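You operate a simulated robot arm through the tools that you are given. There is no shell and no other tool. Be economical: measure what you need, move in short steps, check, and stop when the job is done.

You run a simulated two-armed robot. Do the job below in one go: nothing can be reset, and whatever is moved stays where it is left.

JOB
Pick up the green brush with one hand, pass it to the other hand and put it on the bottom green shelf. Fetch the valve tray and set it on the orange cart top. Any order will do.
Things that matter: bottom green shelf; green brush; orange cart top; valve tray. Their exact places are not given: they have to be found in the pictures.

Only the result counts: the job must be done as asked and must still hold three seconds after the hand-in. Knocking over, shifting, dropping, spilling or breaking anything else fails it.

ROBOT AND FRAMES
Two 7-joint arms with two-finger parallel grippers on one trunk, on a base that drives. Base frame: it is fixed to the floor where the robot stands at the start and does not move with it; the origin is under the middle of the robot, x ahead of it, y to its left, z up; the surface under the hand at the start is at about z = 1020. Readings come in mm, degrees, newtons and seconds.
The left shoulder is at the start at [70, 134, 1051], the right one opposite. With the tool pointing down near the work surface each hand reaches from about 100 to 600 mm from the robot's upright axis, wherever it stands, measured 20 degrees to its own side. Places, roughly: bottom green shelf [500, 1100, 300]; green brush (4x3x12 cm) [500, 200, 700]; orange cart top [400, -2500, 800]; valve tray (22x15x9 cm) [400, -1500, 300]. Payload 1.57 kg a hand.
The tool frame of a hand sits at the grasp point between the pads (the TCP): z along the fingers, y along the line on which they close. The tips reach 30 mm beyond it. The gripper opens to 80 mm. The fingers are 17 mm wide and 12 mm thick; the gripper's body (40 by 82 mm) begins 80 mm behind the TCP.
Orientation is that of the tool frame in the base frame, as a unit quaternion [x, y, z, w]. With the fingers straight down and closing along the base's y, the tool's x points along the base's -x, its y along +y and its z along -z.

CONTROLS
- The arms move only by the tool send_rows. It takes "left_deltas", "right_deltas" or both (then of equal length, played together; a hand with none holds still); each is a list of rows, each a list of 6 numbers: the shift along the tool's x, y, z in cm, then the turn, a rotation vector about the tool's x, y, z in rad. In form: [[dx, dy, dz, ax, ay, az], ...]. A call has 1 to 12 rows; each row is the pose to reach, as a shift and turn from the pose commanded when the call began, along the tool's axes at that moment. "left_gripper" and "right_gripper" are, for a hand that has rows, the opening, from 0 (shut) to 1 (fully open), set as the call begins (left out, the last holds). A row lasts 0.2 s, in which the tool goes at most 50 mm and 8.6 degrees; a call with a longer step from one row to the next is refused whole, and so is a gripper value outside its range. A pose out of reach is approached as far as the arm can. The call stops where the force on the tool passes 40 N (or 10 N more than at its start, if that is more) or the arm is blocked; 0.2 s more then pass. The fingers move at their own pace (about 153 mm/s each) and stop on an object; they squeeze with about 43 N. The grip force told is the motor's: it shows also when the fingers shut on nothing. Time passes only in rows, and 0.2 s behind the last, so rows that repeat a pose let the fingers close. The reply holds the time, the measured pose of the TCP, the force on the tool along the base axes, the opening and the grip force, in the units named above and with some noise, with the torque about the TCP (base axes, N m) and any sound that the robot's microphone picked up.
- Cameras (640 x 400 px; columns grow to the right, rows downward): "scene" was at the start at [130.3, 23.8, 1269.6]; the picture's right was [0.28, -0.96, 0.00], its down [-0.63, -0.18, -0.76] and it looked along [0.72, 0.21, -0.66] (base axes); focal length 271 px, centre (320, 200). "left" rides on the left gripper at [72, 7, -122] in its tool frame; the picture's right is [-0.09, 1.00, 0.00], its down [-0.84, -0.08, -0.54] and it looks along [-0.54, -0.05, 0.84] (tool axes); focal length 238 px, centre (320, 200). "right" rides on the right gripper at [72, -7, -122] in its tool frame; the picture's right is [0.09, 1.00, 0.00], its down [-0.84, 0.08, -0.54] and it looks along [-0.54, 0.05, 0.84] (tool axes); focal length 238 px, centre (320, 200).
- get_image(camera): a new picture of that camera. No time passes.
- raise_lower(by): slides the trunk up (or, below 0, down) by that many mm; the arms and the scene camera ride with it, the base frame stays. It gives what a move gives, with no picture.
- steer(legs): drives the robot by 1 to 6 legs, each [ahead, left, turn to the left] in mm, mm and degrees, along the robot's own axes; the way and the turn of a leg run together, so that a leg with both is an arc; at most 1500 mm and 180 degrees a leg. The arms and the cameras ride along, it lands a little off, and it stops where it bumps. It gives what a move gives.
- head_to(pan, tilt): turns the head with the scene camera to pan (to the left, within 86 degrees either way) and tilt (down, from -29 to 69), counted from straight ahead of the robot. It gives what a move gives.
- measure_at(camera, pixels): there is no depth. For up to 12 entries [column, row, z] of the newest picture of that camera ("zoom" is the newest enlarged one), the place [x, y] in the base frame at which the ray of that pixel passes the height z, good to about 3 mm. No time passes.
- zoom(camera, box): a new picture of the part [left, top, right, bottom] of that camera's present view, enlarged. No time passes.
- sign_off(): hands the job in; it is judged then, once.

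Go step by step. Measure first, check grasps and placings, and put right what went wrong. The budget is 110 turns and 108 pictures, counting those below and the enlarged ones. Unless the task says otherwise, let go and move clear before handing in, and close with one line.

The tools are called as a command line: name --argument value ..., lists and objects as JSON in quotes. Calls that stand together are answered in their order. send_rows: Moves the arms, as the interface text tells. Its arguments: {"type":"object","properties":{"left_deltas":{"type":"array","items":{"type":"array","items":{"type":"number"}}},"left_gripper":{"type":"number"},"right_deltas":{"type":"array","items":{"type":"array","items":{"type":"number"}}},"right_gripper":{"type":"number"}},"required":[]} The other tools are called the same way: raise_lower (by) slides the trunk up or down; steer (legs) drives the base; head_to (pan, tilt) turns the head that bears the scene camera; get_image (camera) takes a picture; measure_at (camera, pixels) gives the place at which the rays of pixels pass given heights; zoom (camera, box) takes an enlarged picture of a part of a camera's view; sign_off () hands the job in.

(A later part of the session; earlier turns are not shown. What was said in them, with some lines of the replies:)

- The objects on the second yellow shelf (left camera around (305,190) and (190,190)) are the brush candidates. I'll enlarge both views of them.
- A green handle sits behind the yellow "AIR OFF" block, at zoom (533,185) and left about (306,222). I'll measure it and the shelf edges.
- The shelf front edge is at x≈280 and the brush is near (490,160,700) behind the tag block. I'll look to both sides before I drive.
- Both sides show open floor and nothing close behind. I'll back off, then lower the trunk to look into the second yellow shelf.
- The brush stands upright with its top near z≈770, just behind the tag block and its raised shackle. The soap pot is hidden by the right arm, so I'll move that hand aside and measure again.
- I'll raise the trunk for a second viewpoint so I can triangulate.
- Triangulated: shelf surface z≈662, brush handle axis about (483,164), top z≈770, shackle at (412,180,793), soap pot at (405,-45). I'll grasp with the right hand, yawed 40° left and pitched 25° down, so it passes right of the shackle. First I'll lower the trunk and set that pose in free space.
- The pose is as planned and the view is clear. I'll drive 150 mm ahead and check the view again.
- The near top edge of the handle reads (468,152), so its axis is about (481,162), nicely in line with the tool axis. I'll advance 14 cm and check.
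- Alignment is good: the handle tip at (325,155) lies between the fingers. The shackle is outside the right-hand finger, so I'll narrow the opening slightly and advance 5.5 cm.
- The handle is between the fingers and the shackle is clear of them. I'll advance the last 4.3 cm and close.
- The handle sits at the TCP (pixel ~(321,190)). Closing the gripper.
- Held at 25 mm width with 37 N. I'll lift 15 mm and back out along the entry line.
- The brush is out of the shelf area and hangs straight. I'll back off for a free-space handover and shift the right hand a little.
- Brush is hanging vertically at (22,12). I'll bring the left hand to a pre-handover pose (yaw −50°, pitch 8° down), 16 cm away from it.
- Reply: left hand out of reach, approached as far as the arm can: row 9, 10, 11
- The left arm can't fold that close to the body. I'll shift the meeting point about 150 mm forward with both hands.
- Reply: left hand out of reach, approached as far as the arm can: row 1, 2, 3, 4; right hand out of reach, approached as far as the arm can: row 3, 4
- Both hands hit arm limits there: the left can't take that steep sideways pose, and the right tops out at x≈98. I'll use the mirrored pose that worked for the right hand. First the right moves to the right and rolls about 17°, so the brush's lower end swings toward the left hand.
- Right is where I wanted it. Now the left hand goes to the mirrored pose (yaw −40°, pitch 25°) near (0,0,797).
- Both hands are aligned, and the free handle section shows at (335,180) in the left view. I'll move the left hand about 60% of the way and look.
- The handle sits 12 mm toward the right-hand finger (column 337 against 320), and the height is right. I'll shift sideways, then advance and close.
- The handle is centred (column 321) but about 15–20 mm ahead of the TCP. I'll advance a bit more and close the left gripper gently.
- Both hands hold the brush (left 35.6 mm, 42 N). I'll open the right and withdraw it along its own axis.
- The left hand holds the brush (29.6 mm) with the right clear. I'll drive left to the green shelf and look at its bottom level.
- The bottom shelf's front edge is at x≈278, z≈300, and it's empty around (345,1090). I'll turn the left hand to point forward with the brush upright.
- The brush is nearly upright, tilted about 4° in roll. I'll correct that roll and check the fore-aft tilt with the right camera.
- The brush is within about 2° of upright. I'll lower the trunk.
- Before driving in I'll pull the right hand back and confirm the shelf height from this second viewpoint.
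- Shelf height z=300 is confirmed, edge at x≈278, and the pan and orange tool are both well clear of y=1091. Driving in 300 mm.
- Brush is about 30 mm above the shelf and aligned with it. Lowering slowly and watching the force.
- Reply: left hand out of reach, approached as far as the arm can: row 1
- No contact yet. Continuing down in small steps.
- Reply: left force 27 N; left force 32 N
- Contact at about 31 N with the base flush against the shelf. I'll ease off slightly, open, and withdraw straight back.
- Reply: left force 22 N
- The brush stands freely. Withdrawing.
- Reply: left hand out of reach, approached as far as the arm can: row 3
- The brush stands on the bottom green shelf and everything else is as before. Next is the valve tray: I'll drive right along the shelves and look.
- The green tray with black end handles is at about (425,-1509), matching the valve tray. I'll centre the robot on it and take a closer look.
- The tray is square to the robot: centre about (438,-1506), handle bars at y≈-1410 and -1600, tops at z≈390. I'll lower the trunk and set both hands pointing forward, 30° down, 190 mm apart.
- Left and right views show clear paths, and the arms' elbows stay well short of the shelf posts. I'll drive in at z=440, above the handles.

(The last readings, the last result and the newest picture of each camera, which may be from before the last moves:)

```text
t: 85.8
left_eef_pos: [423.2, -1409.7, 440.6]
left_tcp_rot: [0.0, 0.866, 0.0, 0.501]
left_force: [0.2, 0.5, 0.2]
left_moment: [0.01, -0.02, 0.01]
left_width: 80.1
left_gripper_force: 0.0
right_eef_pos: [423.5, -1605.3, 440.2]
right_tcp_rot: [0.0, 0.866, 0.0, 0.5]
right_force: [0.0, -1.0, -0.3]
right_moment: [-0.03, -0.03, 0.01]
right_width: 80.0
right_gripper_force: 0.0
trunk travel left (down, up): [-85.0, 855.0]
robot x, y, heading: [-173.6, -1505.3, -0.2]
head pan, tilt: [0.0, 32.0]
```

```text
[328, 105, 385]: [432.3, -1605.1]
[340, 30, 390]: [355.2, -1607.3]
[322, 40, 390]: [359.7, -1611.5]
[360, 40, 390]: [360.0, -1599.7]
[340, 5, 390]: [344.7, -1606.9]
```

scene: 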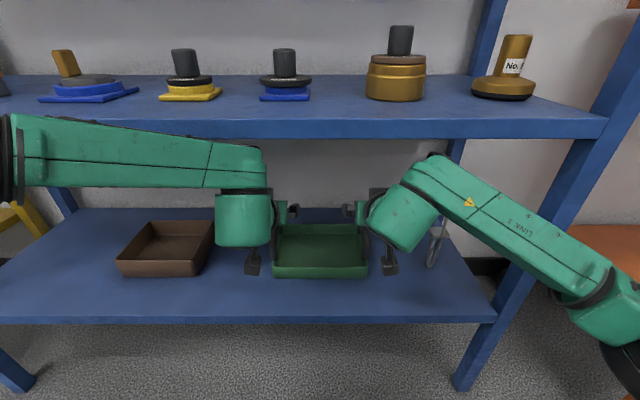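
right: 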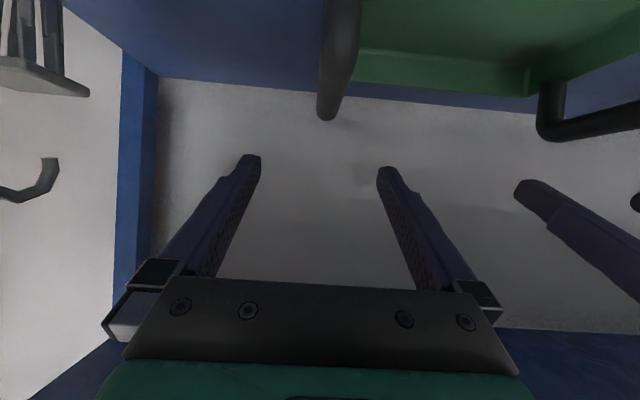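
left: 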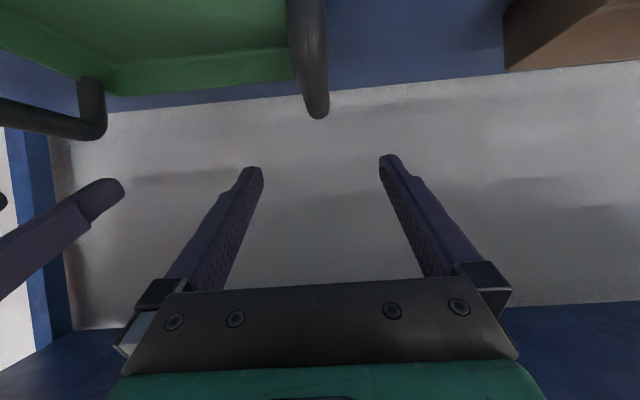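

The handle bars are at y≈-1408 and -1606, lined up with both hands. I'll move 10 mm forward and lower the trunk 58 mm to straddle the bars.

send_rows --left_deltas '[[-0.5, 0.1, 0.87, 0, 0, 0]]' --right_deltas '[[-0.5, -0.05, 0.87, 0, 0, 0]]'

raise_lower --by -58

get_image --camera "left"

get_image --camera "right"

```text
t: 86.2
left_eef_pos: [434.6, -1408.2, 439.7]
left_tcp_rot: [0.0, 0.866, 0.0, 0.5]
left_force: [-0.9, -0.1, 0.0]
left_moment: [-0.01, 0.0, 0.02]
left_width: 79.8
left_gripper_force: 0.0
right_eef_pos: [434.1, -1605.1, 439.9]
right_tcp_rot: [0.001, 0.866, 0.0, 0.5]
right_force: [1.1, 0.0, 0.2]
right_moment: [0.02, 0.0, -0.02]
right_width: 79.9
right_gripper_force: 0.0
trunk travel left (down, up): [-85.0, 855.0]
robot x, y, heading: [-171.9, -1503.4, -0.3]
head pan, tilt: [0.0, 32.0]
```

```text
t: 87.2
left_eef_pos: [433.6, -1408.5, 382.4]
left_tcp_rot: [0.001, 0.866, -0.001, 0.501]
left_force: [0.8, -1.0, -1.0]
left_moment: [-0.01, -0.02, 0.0]
left_width: 80.0
left_gripper_force: 0.1
right_eef_pos: [433.0, -1605.6, 383.3]
right_tcp_rot: [0.001, 0.866, -0.001, 0.5]
right_force: [-0.4, 0.0, 0.2]
right_moment: [0.0, -0.01, 0.0]
right_width: 80.0
right_gripper_force: 0.0
trunk travel left (down, up): [-27.0, 913.0]
robot x, y, heading: [-167.6, -1503.3, -0.5]
head pan, tilt: [0.0, 32.0]
```

```text
41 pictures are left
```

left: 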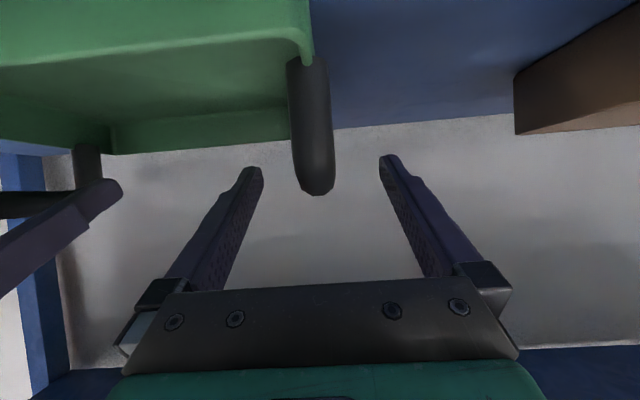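

```text
40 pictures are left
```

right: 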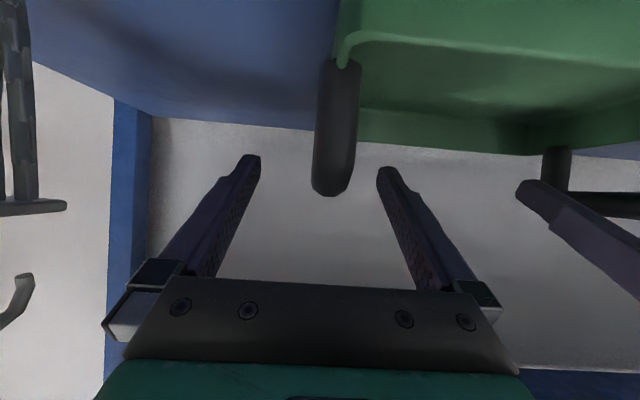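

The bar tops are at about z=384, with the bars centred between both finger pairs. I'll lower 12 mm more and close both grippers together.

raise_lower --by -12

send_rows --left_deltas '[[0, 0, 0, 0, 0, 0], [0, 0, 0, 0, 0, 0], [0, 0, 0, 0, 0, 0], [0, 0, 0, 0, 0, 0]]' --right_deltas '[[0, 0, 0, 0, 0, 0], [0, 0, 0, 0, 0, 0], [0, 0, 0, 0, 0, 0], [0, 0, 0, 0, 0, 0]]' --left_gripper 0 --right_gripper 0

get_image --camera "left"

get_image --camera "right"

```text
t: 87.8
left_eef_pos: [435.4, -1407.1, 370.6]
left_tcp_rot: [0.002, 0.865, -0.001, 0.501]
left_force: [-0.6, 0.5, -0.5]
left_moment: [0.0, -0.02, -0.01]
left_width: 79.9
left_gripper_force: 0.0
right_eef_pos: [433.3, -1604.1, 370.7]
right_tcp_rot: [0.001, 0.866, -0.001, 0.499]
right_force: [-0.1, 0.4, 0.0]
right_moment: [-0.02, 0.0, 0.01]
right_width: 79.8
right_gripper_force: 0.1
trunk travel left (down, up): [-15.0, 925.0]
robot x, y, heading: [-169.9, -1503.8, -0.2]
head pan, tilt: [0.0, 32.0]
```

```text
t: 88.8
left_eef_pos: [434.3, -1409.6, 369.7]
left_tcp_rot: [0.001, 0.865, -0.001, 0.501]
left_force: [1.0, -14.5, -0.3]
left_moment: [0.1, 0.15, 0.32]
left_width: 17.5
left_gripper_force: 32.3
right_eef_pos: [435.3, -1604.6, 370.3]
right_tcp_rot: [0.0, 0.866, 0.0, 0.499]
right_force: [-2.2, 14.2, 1.8]
right_moment: [-0.08, -0.12, -0.11]
right_width: 17.7
right_gripper_force: 32.4
trunk travel left (down, up): [-15.0, 925.0]
robot x, y, heading: [-174.5, -1505.0, -0.2]
head pan, tilt: [0.0, 32.0]
```

```text
39 pictures are left
```

left: 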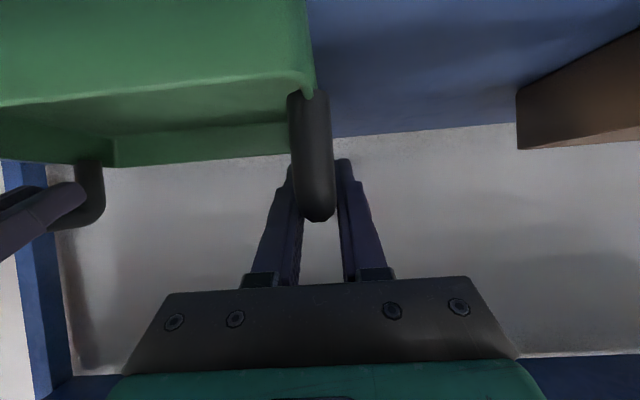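

```text
38 pictures are left
```

right: 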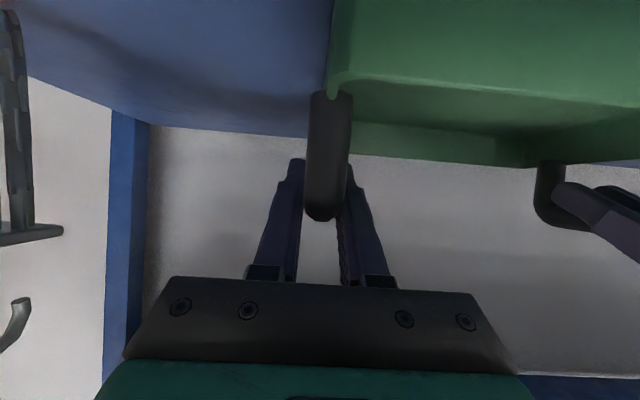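

Both grips are firm at 17.5 mm. A 14 N inward pull shows the hands are a little too far apart, so I'll relax that and then lift with the trunk.

send_rows --left_deltas '[[0, -0.15, 0, 0, 0, 0]]' --right_deltas '[[0, 0.15, 0, 0, 0, 0]]'

raise_lower --by 30

get_image --camera "scene"

get_image --camera "left"

```text
t: 89.2
left_eef_pos: [434.5, -1410.7, 370.2]
left_tcp_rot: [0.001, 0.866, 0.0, 0.501]
left_force: [2.5, -10.0, 0.4]
left_moment: [0.07, 0.62, 0.27]
left_width: 17.8
left_gripper_force: 31.8
right_eef_pos: [434.9, -1603.0, 371.1]
right_tcp_rot: [0.0, 0.866, 0.0, 0.5]
right_force: [-4.9, 9.5, 2.5]
right_moment: [-0.04, -0.32, 0.34]
right_width: 17.4
right_gripper_force: 32.6
trunk travel left (down, up): [-15.0, 925.0]
robot x, y, heading: [-171.5, -1503.3, -0.2]
head pan, tilt: [0.0, 32.0]
```

```text
t: 89.9
left_eef_pos: [435.3, -1410.3, 400.3]
left_tcp_rot: [0.001, 0.866, 0.0, 0.501]
left_force: [3.0, -7.7, -2.4]
left_moment: [0.16, 0.33, 0.22]
left_width: 17.7
left_gripper_force: 32.7
right_eef_pos: [434.3, -1604.6, 398.9]
right_tcp_rot: [0.001, 0.867, 0.0, 0.499]
right_force: [-1.8, 8.2, -0.7]
right_moment: [0.0, -0.31, 0.25]
right_width: 17.9
right_gripper_force: 32.4
trunk travel left (down, up): [-45.0, 895.0]
robot x, y, heading: [-170.0, -1506.4, -0.1]
head pan, tilt: [0.0, 32.0]
```

```text
37 pictures are left
```

scene: 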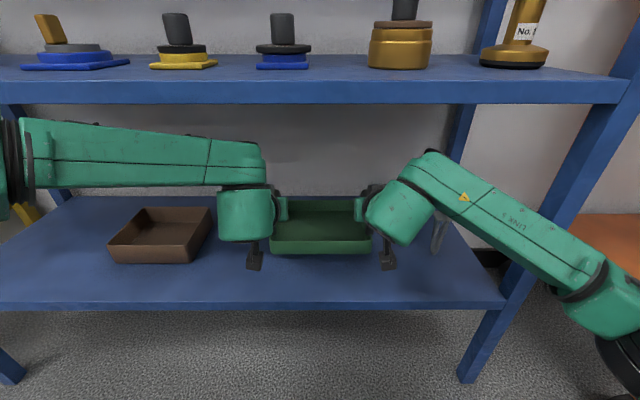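

```text
36 pictures are left
```

left: 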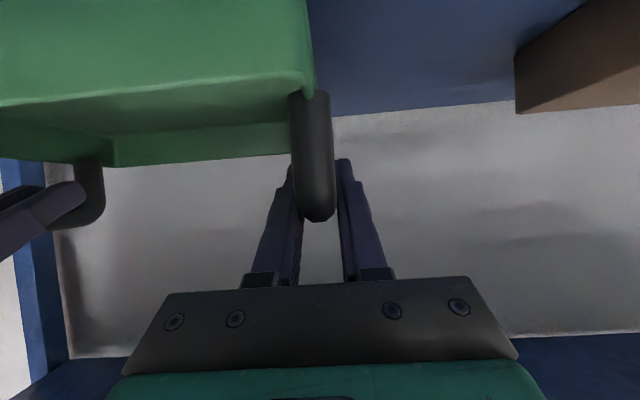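

The tray is lifted level and weighs little. I'll back out and raise the trunk to look at the cart.

steer --legs '[[-330, 0, 0]]'

raise_lower --by 480

head_to --pan -45 --tilt 28

get_image --camera "scene"

```text
t: 92.1
left_eef_pos: [104.4, -1409.6, 400.8]
left_tcp_rot: [0.001, 0.865, -0.001, 0.501]
left_force: [2.5, -3.9, -1.6]
left_moment: [-0.04, -0.2, 0.21]
left_width: 17.5
left_gripper_force: 32.8
right_eef_pos: [103.1, -1604.0, 398.8]
right_tcp_rot: [0.003, 0.866, -0.002, 0.5]
right_force: [-1.4, 4.4, -1.2]
right_moment: [-0.03, 0.24, 0.27]
right_width: 17.3
right_gripper_force: 32.1
trunk travel left (down, up): [-45.0, 895.0]
robot x, y, heading: [-502.0, -1501.8, -0.6]
head pan, tilt: [0.0, 32.0]
```

```text
refused: 480 is not a number from -400 to 400
```

```text
t: 93.2
left_eef_pos: [103.8, -1410.1, 400.5]
left_tcp_rot: [0.002, 0.865, -0.002, 0.501]
left_force: [1.9, 0.2, -2.1]
left_moment: [-0.02, 0.08, 0.18]
left_width: 17.7
left_gripper_force: 32.5
right_eef_pos: [104.4, -1603.6, 398.8]
right_tcp_rot: [0.002, 0.866, -0.001, 0.499]
right_force: [-2.0, -0.6, -1.3]
right_moment: [0.01, -0.06, 0.27]
right_width: 17.4
right_gripper_force: 32.6
trunk travel left (down, up): [-45.0, 895.0]
robot x, y, heading: [-501.2, -1503.6, -0.5]
head pan, tilt: [-45.0, 28.0]
```

```text
35 pictures are left
```

scene: 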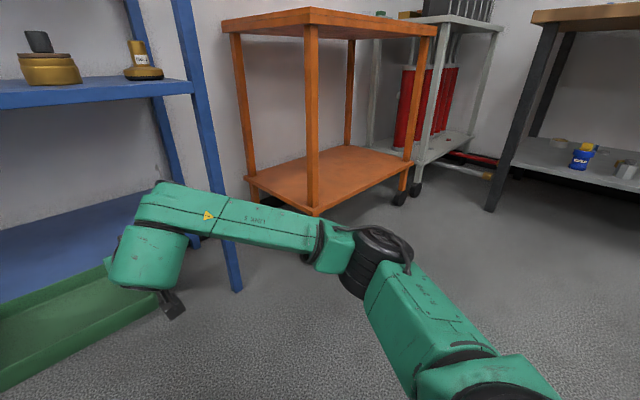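

raise_lower --by 400

raise_lower --by 160

steer --legs '[[0, -500, 0.5]]'

head_to --pan -38 --tilt 28

get_image --camera "scene"

```text
t: 97.1
left_eef_pos: [104.6, -1410.9, 801.1]
left_tcp_rot: [0.002, 0.866, -0.001, 0.5]
left_force: [2.0, -0.7, -1.6]
left_moment: [0.03, 0.03, 0.14]
left_width: 17.7
left_gripper_force: 32.1
right_eef_pos: [104.3, -1604.1, 800.0]
right_tcp_rot: [0.003, 0.866, -0.002, 0.499]
right_force: [-3.0, -0.1, 0.0]
right_moment: [0.03, -0.06, 0.26]
right_width: 17.8
right_gripper_force: 32.0
trunk travel left (down, up): [-445.0, 495.0]
robot x, y, heading: [-499.7, -1502.1, -0.5]
head pan, tilt: [-45.0, 28.0]
```

```text
t: 98.9
left_eef_pos: [104.8, -1409.5, 959.5]
left_tcp_rot: [0.001, 0.865, 0.0, 0.501]
left_force: [2.5, 0.4, -0.7]
left_moment: [0.01, 0.04, 0.16]
left_width: 17.3
left_gripper_force: 32.3
right_eef_pos: [103.8, -1605.7, 958.7]
right_tcp_rot: [0.003, 0.867, -0.002, 0.499]
right_force: [-2.6, -0.5, -2.1]
right_moment: [-0.01, -0.04, 0.22]
right_width: 17.6
right_gripper_force: 32.3
trunk travel left (down, up): [-605.0, 335.0]
robot x, y, heading: [-501.1, -1499.7, -0.1]
head pan, tilt: [-45.0, 28.0]
```

```text
t: 101.9
left_eef_pos: [103.1, -1911.5, 960.6]
left_tcp_rot: [0.0, 0.866, 0.0, 0.5]
left_force: [1.2, -1.2, -2.0]
left_moment: [-0.01, -0.03, 0.12]
left_width: 17.4
left_gripper_force: 33.0
right_eef_pos: [101.8, -2106.3, 959.1]
right_tcp_rot: [0.0, 0.866, -0.001, 0.499]
right_force: [-1.7, 0.2, -1.4]
right_moment: [-0.03, 0.01, 0.25]
right_width: 17.5
right_gripper_force: 32.6
trunk travel left (down, up): [-605.0, 335.0]
robot x, y, heading: [-503.5, -2005.0, -0.0]
head pan, tilt: [-45.0, 28.0]
```

```text
t: 102.5
left_eef_pos: [102.3, -1912.1, 960.2]
left_tcp_rot: [0.0, 0.866, 0.0, 0.5]
left_force: [2.1, -0.2, -0.8]
left_moment: [0.02, 0.12, 0.17]
left_width: 17.7
left_gripper_force: 32.7
right_eef_pos: [102.5, -2106.1, 959.9]
right_tcp_rot: [-0.001, 0.867, 0.0, 0.499]
right_force: [-1.2, -1.3, -1.6]
right_moment: [0.0, -0.14, 0.25]
right_width: 17.6
right_gripper_force: 32.5
trunk travel left (down, up): [-605.0, 335.0]
robot x, y, heading: [-501.7, -2006.1, -0.2]
head pan, tilt: [-38.0, 28.0]
```

```text
34 pictures are left
```

scene: 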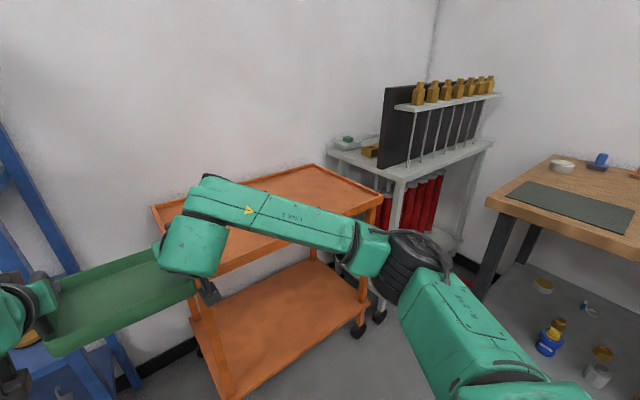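

measure_at --camera "scene" --pixels '[[155, 206, 800], [316, 165, 800], [380, 202, 800], [228, 272, 800], [355, 328, 0], [396, 180, 800], [328, 152, 800], [490, 208, 800], [490, 142, 900], [560, 160, 900]]'

head_to --pan -75 --tilt 30

get_image --camera "scene"

```text
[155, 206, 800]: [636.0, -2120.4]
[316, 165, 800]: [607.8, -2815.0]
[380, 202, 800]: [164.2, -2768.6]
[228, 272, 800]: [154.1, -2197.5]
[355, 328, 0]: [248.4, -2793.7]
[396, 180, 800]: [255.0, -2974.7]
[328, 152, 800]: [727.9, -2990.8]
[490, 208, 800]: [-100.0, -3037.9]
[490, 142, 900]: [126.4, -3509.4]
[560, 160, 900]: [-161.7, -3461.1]
```

```text
t: 103.6
left_eef_pos: [103.7, -1913.5, 959.2]
left_tcp_rot: [0.0, 0.865, 0.0, 0.501]
left_force: [1.8, 0.7, -2.0]
left_moment: [-0.04, 0.0, 0.16]
left_width: 17.8
left_gripper_force: 32.7
right_eef_pos: [102.3, -2106.3, 959.2]
right_tcp_rot: [0.0, 0.867, 0.0, 0.499]
right_force: [-1.9, 0.0, -1.7]
right_moment: [0.02, 0.01, 0.22]
right_width: 17.7
right_gripper_force: 32.5
trunk travel left (down, up): [-605.0, 335.0]
robot x, y, heading: [-503.8, -2002.6, -0.3]
head pan, tilt: [-75.0, 30.0]
```

```text
33 pictures are left
```

scene: 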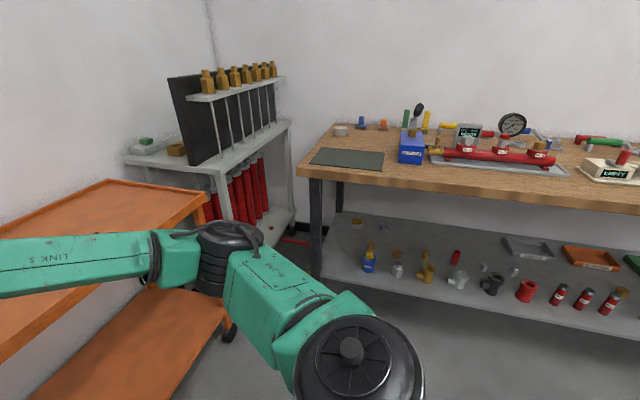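

The cart top is empty, spanning about x 165–620, y −2150 to −2800. I'll move right 400 mm and recheck its height before driving over it.

steer --legs '[[0, -420, 0.2]]'

head_to --pan 0 --tilt 38

get_image --camera "scene"

```text
t: 106.2
left_eef_pos: [102.7, -2330.0, 960.4]
left_tcp_rot: [-0.003, 0.866, 0.002, 0.5]
left_force: [1.6, -0.2, -2.0]
left_moment: [0.03, -0.04, 0.12]
left_width: 17.5
left_gripper_force: 32.1
right_eef_pos: [103.4, -2524.8, 958.9]
right_tcp_rot: [-0.002, 0.866, 0.0, 0.499]
right_force: [-2.0, -0.6, -1.0]
right_moment: [0.0, 0.03, 0.25]
right_width: 17.6
right_gripper_force: 32.6
trunk travel left (down, up): [-605.0, 335.0]
robot x, y, heading: [-503.7, -2426.6, -0.1]
head pan, tilt: [-75.0, 30.0]
```

```text
t: 107.6
left_eef_pos: [103.7, -2330.4, 960.5]
left_tcp_rot: [-0.002, 0.865, 0.001, 0.501]
left_force: [2.0, 0.1, -1.5]
left_moment: [-0.02, 0.03, 0.1]
left_width: 17.5
left_gripper_force: 32.6
right_eef_pos: [103.2, -2523.9, 960.2]
right_tcp_rot: [-0.002, 0.867, 0.001, 0.499]
right_force: [-2.9, -0.4, -1.7]
right_moment: [0.01, -0.01, 0.2]
right_width: 17.3
right_gripper_force: 32.4
trunk travel left (down, up): [-605.0, 335.0]
robot x, y, heading: [-503.7, -2426.9, 0.2]
head pan, tilt: [0.0, 38.0]
```

```text
32 pictures are left
```

scene: 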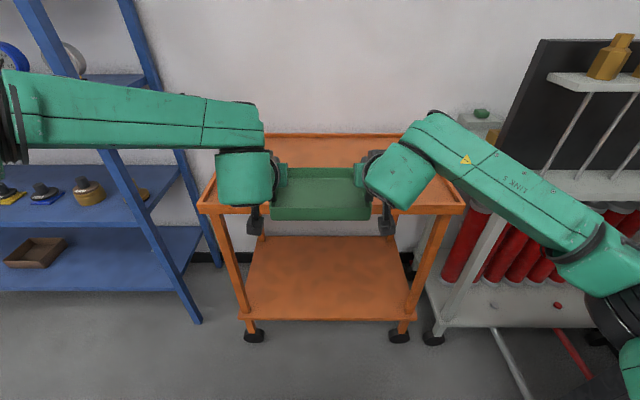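

measure_at --camera "scene" --pixels '[[198, 207, 800], [465, 207, 800], [330, 214, 800], [255, 338, 0], [400, 338, 0], [240, 316, 250], [330, 134, 800], [434, 330, 0]]'

get_image --camera "right"

```text
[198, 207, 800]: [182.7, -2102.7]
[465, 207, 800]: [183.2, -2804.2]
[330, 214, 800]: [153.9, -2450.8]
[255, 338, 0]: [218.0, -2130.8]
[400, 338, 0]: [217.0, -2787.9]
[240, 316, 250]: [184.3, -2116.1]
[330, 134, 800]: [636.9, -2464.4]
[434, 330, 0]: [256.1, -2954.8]
```

```text
31 pictures are left
```

right: 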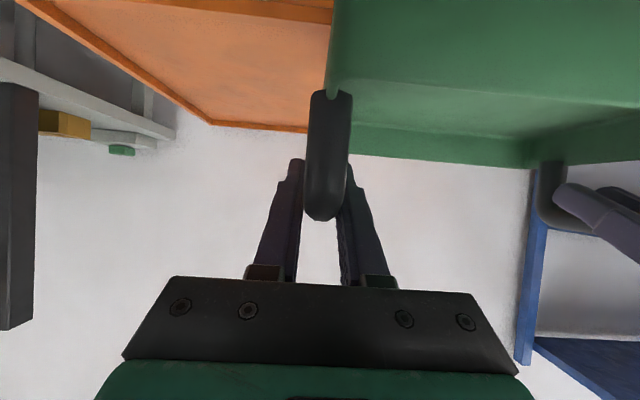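

The cart top is at z≈800 with its front edge at x≈183. I'll drive ahead 250 mm and lower the tray toward the surface.

steer --legs '[[250, 0, 0]]'

raise_lower --by -70

get_image --camera "scene"

get_image --camera "right"

```text
t: 109.4
left_eef_pos: [348.4, -2329.9, 960.8]
left_tcp_rot: [-0.001, 0.866, 0.001, 0.501]
left_force: [1.5, -0.3, -2.5]
left_moment: [0.04, -0.05, 0.14]
left_width: 17.2
left_gripper_force: 32.3
right_eef_pos: [348.7, -2524.6, 959.9]
right_tcp_rot: [-0.001, 0.867, 0.001, 0.499]
right_force: [-0.6, -0.2, -1.6]
right_moment: [-0.02, 0.05, 0.14]
right_width: 17.8
right_gripper_force: 32.6
trunk travel left (down, up): [-605.0, 335.0]
robot x, y, heading: [-259.0, -2427.0, 0.3]
head pan, tilt: [0.0, 38.0]
```

```text
t: 110.5
left_eef_pos: [347.6, -2331.0, 889.8]
left_tcp_rot: [-0.001, 0.866, 0.0, 0.501]
left_force: [1.7, 0.7, -0.7]
left_moment: [0.0, 0.07, 0.05]
left_width: 17.5
left_gripper_force: 32.6
right_eef_pos: [348.8, -2524.5, 890.6]
right_tcp_rot: [-0.001, 0.867, 0.0, 0.499]
right_force: [-1.5, -0.3, -0.7]
right_moment: [-0.05, -0.04, 0.2]
right_width: 17.6
right_gripper_force: 32.0
trunk travel left (down, up): [-535.0, 405.0]
robot x, y, heading: [-259.1, -2424.6, 0.1]
head pan, tilt: [0.0, 38.0]
```

```text
30 pictures are left
```

scene: 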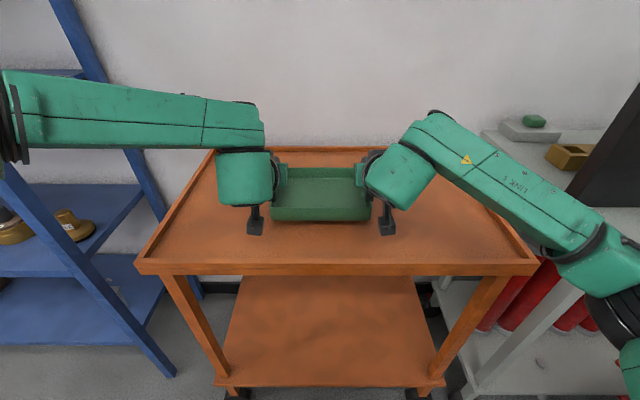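

```text
29 pictures are left
```

right: 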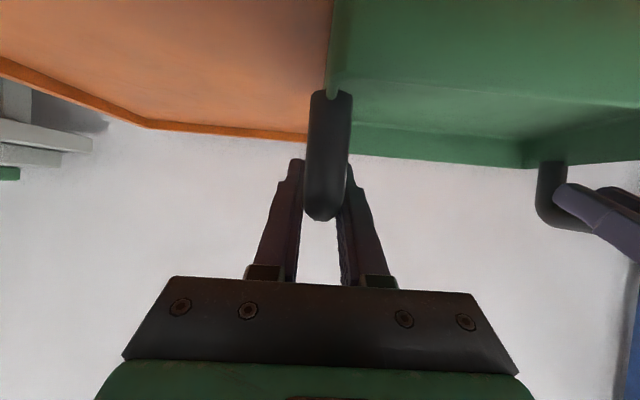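

The tray is well inside the cart rim. Lowering in small steps until contact.

raise_lower --by -14

raise_lower --by -5

raise_lower --by -4

```text
t: 111.1
left_eef_pos: [347.9, -2330.3, 876.2]
left_tcp_rot: [-0.001, 0.866, 0.0, 0.5]
left_force: [1.3, 0.2, -2.1]
left_moment: [-0.01, 0.0, 0.07]
left_width: 17.5
left_gripper_force: 32.1
right_eef_pos: [348.2, -2524.2, 876.1]
right_tcp_rot: [-0.001, 0.867, 0.0, 0.499]
right_force: [-1.2, 0.2, -1.7]
right_moment: [0.03, 0.03, 0.22]
right_width: 17.4
right_gripper_force: 32.2
trunk travel left (down, up): [-521.0, 419.0]
robot x, y, heading: [-258.3, -2430.7, 0.3]
head pan, tilt: [0.0, 38.0]
```

```text
t: 111.7
left_eef_pos: [349.5, -2329.2, 871.2]
left_tcp_rot: [-0.002, 0.866, 0.001, 0.501]
left_force: [2.4, 1.0, -1.6]
left_moment: [0.0, 0.01, 0.08]
left_width: 17.7
left_gripper_force: 32.6
right_eef_pos: [349.4, -2523.6, 870.0]
right_tcp_rot: [-0.001, 0.867, 0.001, 0.499]
right_force: [-2.0, -0.9, -1.3]
right_moment: [0.02, 0.04, 0.21]
right_width: 17.6
right_gripper_force: 31.8
trunk travel left (down, up): [-516.0, 424.0]
robot x, y, heading: [-255.7, -2425.6, 0.1]
head pan, tilt: [0.0, 38.0]
```

```text
t: 112.2
left_eef_pos: [347.3, -2330.4, 870.4]
left_tcp_rot: [-0.002, 0.864, 0.001, 0.503]
left_force: [4.8, -0.1, 9.8]
left_moment: [0.05, 0.35, 0.03]
left_width: 17.4
left_gripper_force: 32.3
right_eef_pos: [348.2, -2525.2, 870.9]
right_tcp_rot: [-0.002, 0.865, 0.002, 0.502]
right_force: [3.9, -0.3, 13.5]
right_moment: [0.01, 0.81, 0.15]
right_width: 17.5
right_gripper_force: 32.2
trunk travel left (down, up): [-512.0, 428.0]
robot x, y, heading: [-257.2, -2426.6, 0.1]
head pan, tilt: [0.0, 38.0]
```

Contact on both sides (10 and 13 N). I'll ease up 2 mm, open both hands and check.

raise_lower --by 2

send_rows --left_deltas '[[0, 0, 0, 0, 0, 0], [0, 0, 0, 0, 0, 0], [0, 0, 0, 0, 0, 0]]' --right_deltas '[[0, 0, 0, 0, 0, 0], [0, 0, 0, 0, 0, 0], [0, 0, 0, 0, 0, 0]]' --left_gripper 0.8 --right_gripper 0.8

get_image --camera "left"

get_image --camera "right"

```text
t: 112.7
left_eef_pos: [346.8, -2330.9, 870.9]
left_tcp_rot: [-0.002, 0.865, 0.001, 0.501]
left_force: [5.1, -0.5, 7.4]
left_moment: [0.01, 0.69, 0.23]
left_width: 17.6
left_gripper_force: 32.7
right_eef_pos: [348.5, -2524.2, 870.3]
right_tcp_rot: [-0.001, 0.865, 0.0, 0.501]
right_force: [2.1, 0.3, 11.8]
right_moment: [0.0, 0.31, 0.18]
right_width: 17.8
right_gripper_force: 32.3
trunk travel left (down, up): [-514.0, 426.0]
robot x, y, heading: [-256.0, -2428.6, 0.2]
head pan, tilt: [0.0, 38.0]
```

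```text
t: 113.5
left_eef_pos: [347.4, -2330.3, 868.4]
left_tcp_rot: [-0.002, 0.866, 0.001, 0.5]
left_force: [0.5, -0.3, 0.4]
left_moment: [-0.01, 0.0, 0.0]
left_width: 63.9
left_gripper_force: 0.1
right_eef_pos: [348.6, -2524.9, 868.4]
right_tcp_rot: [-0.001, 0.867, 0.0, 0.498]
right_force: [-0.6, -0.7, 0.2]
right_moment: [-0.01, 0.0, -0.03]
right_width: 64.1
right_gripper_force: 0.0
trunk travel left (down, up): [-514.0, 426.0]
robot x, y, heading: [-261.2, -2426.4, 0.4]
head pan, tilt: [0.0, 38.0]
```

```text
28 pictures are left
```

left: 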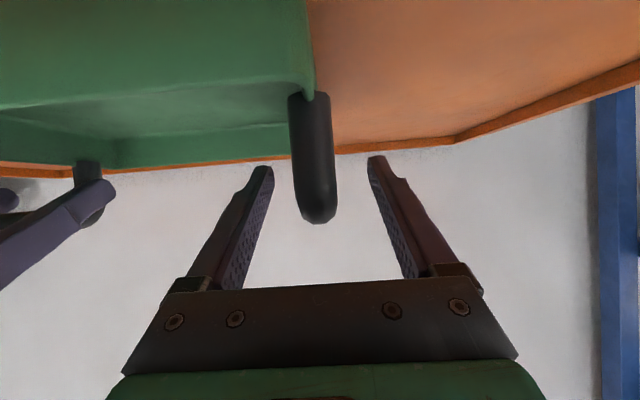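

```text
27 pictures are left
```

right: 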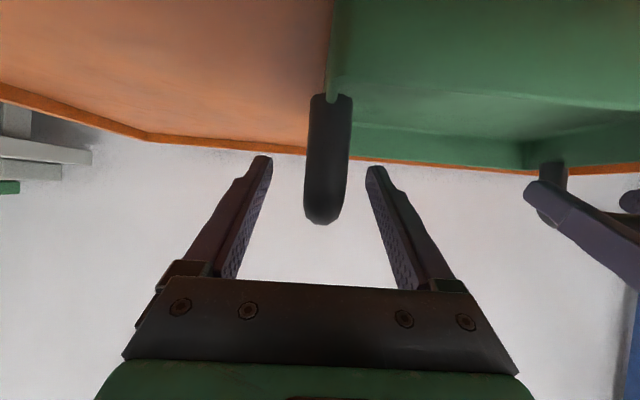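

Both hands are free of the bars. I'll raise straight up, back away and check the result.

raise_lower --by 90

steer --legs '[[-280, 0, 0]]'

get_image --camera "scene"

```text
t: 114.8
left_eef_pos: [348.5, -2330.3, 958.5]
left_tcp_rot: [-0.001, 0.865, 0.0, 0.501]
left_force: [-0.1, -0.1, 0.4]
left_moment: [0.01, 0.03, -0.02]
left_width: 63.9
left_gripper_force: 0.2
right_eef_pos: [347.7, -2523.8, 958.6]
right_tcp_rot: [-0.001, 0.866, 0.001, 0.5]
right_force: [-0.4, 0.6, 0.8]
right_moment: [-0.01, 0.02, -0.01]
right_width: 63.9
right_gripper_force: 0.1
trunk travel left (down, up): [-604.0, 336.0]
robot x, y, heading: [-257.6, -2425.4, 0.4]
head pan, tilt: [0.0, 38.0]
```

```text
t: 116.7
left_eef_pos: [71.3, -2330.0, 959.1]
left_tcp_rot: [-0.002, 0.866, 0.001, 0.501]
left_force: [-1.1, 0.1, 0.6]
left_moment: [-0.01, -0.06, 0.01]
left_width: 64.2
left_gripper_force: 0.0
right_eef_pos: [73.5, -2524.3, 959.0]
right_tcp_rot: [-0.002, 0.866, 0.001, 0.499]
right_force: [0.5, -0.4, 0.2]
right_moment: [-0.02, 0.03, -0.01]
right_width: 63.9
right_gripper_force: 0.1
trunk travel left (down, up): [-604.0, 336.0]
robot x, y, heading: [-529.7, -2424.8, 0.0]
head pan, tilt: [0.0, 38.0]
```

```text
26 pictures are left
```

scene: 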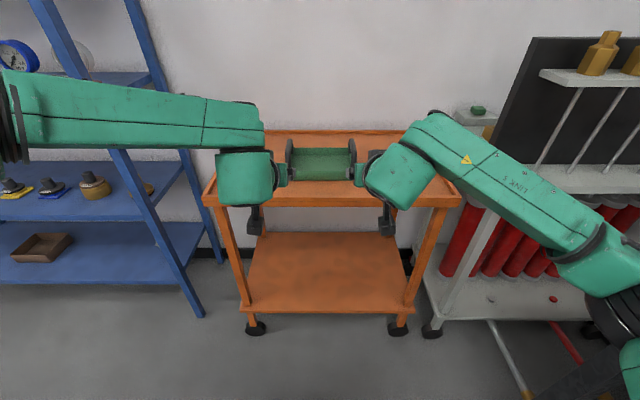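

The tray sits on the cart top (picture around (320,165)), the brush was left standing on the bottom green shelf, and both hands are clear. Handing in.

sign_off

```text
The job is handed in.
```

The green brush was passed from the right hand to the left and stands on the bottom green shelf; the valve tray sits on the orange cart top, both hands are clear, and I saw nothing else disturbed.
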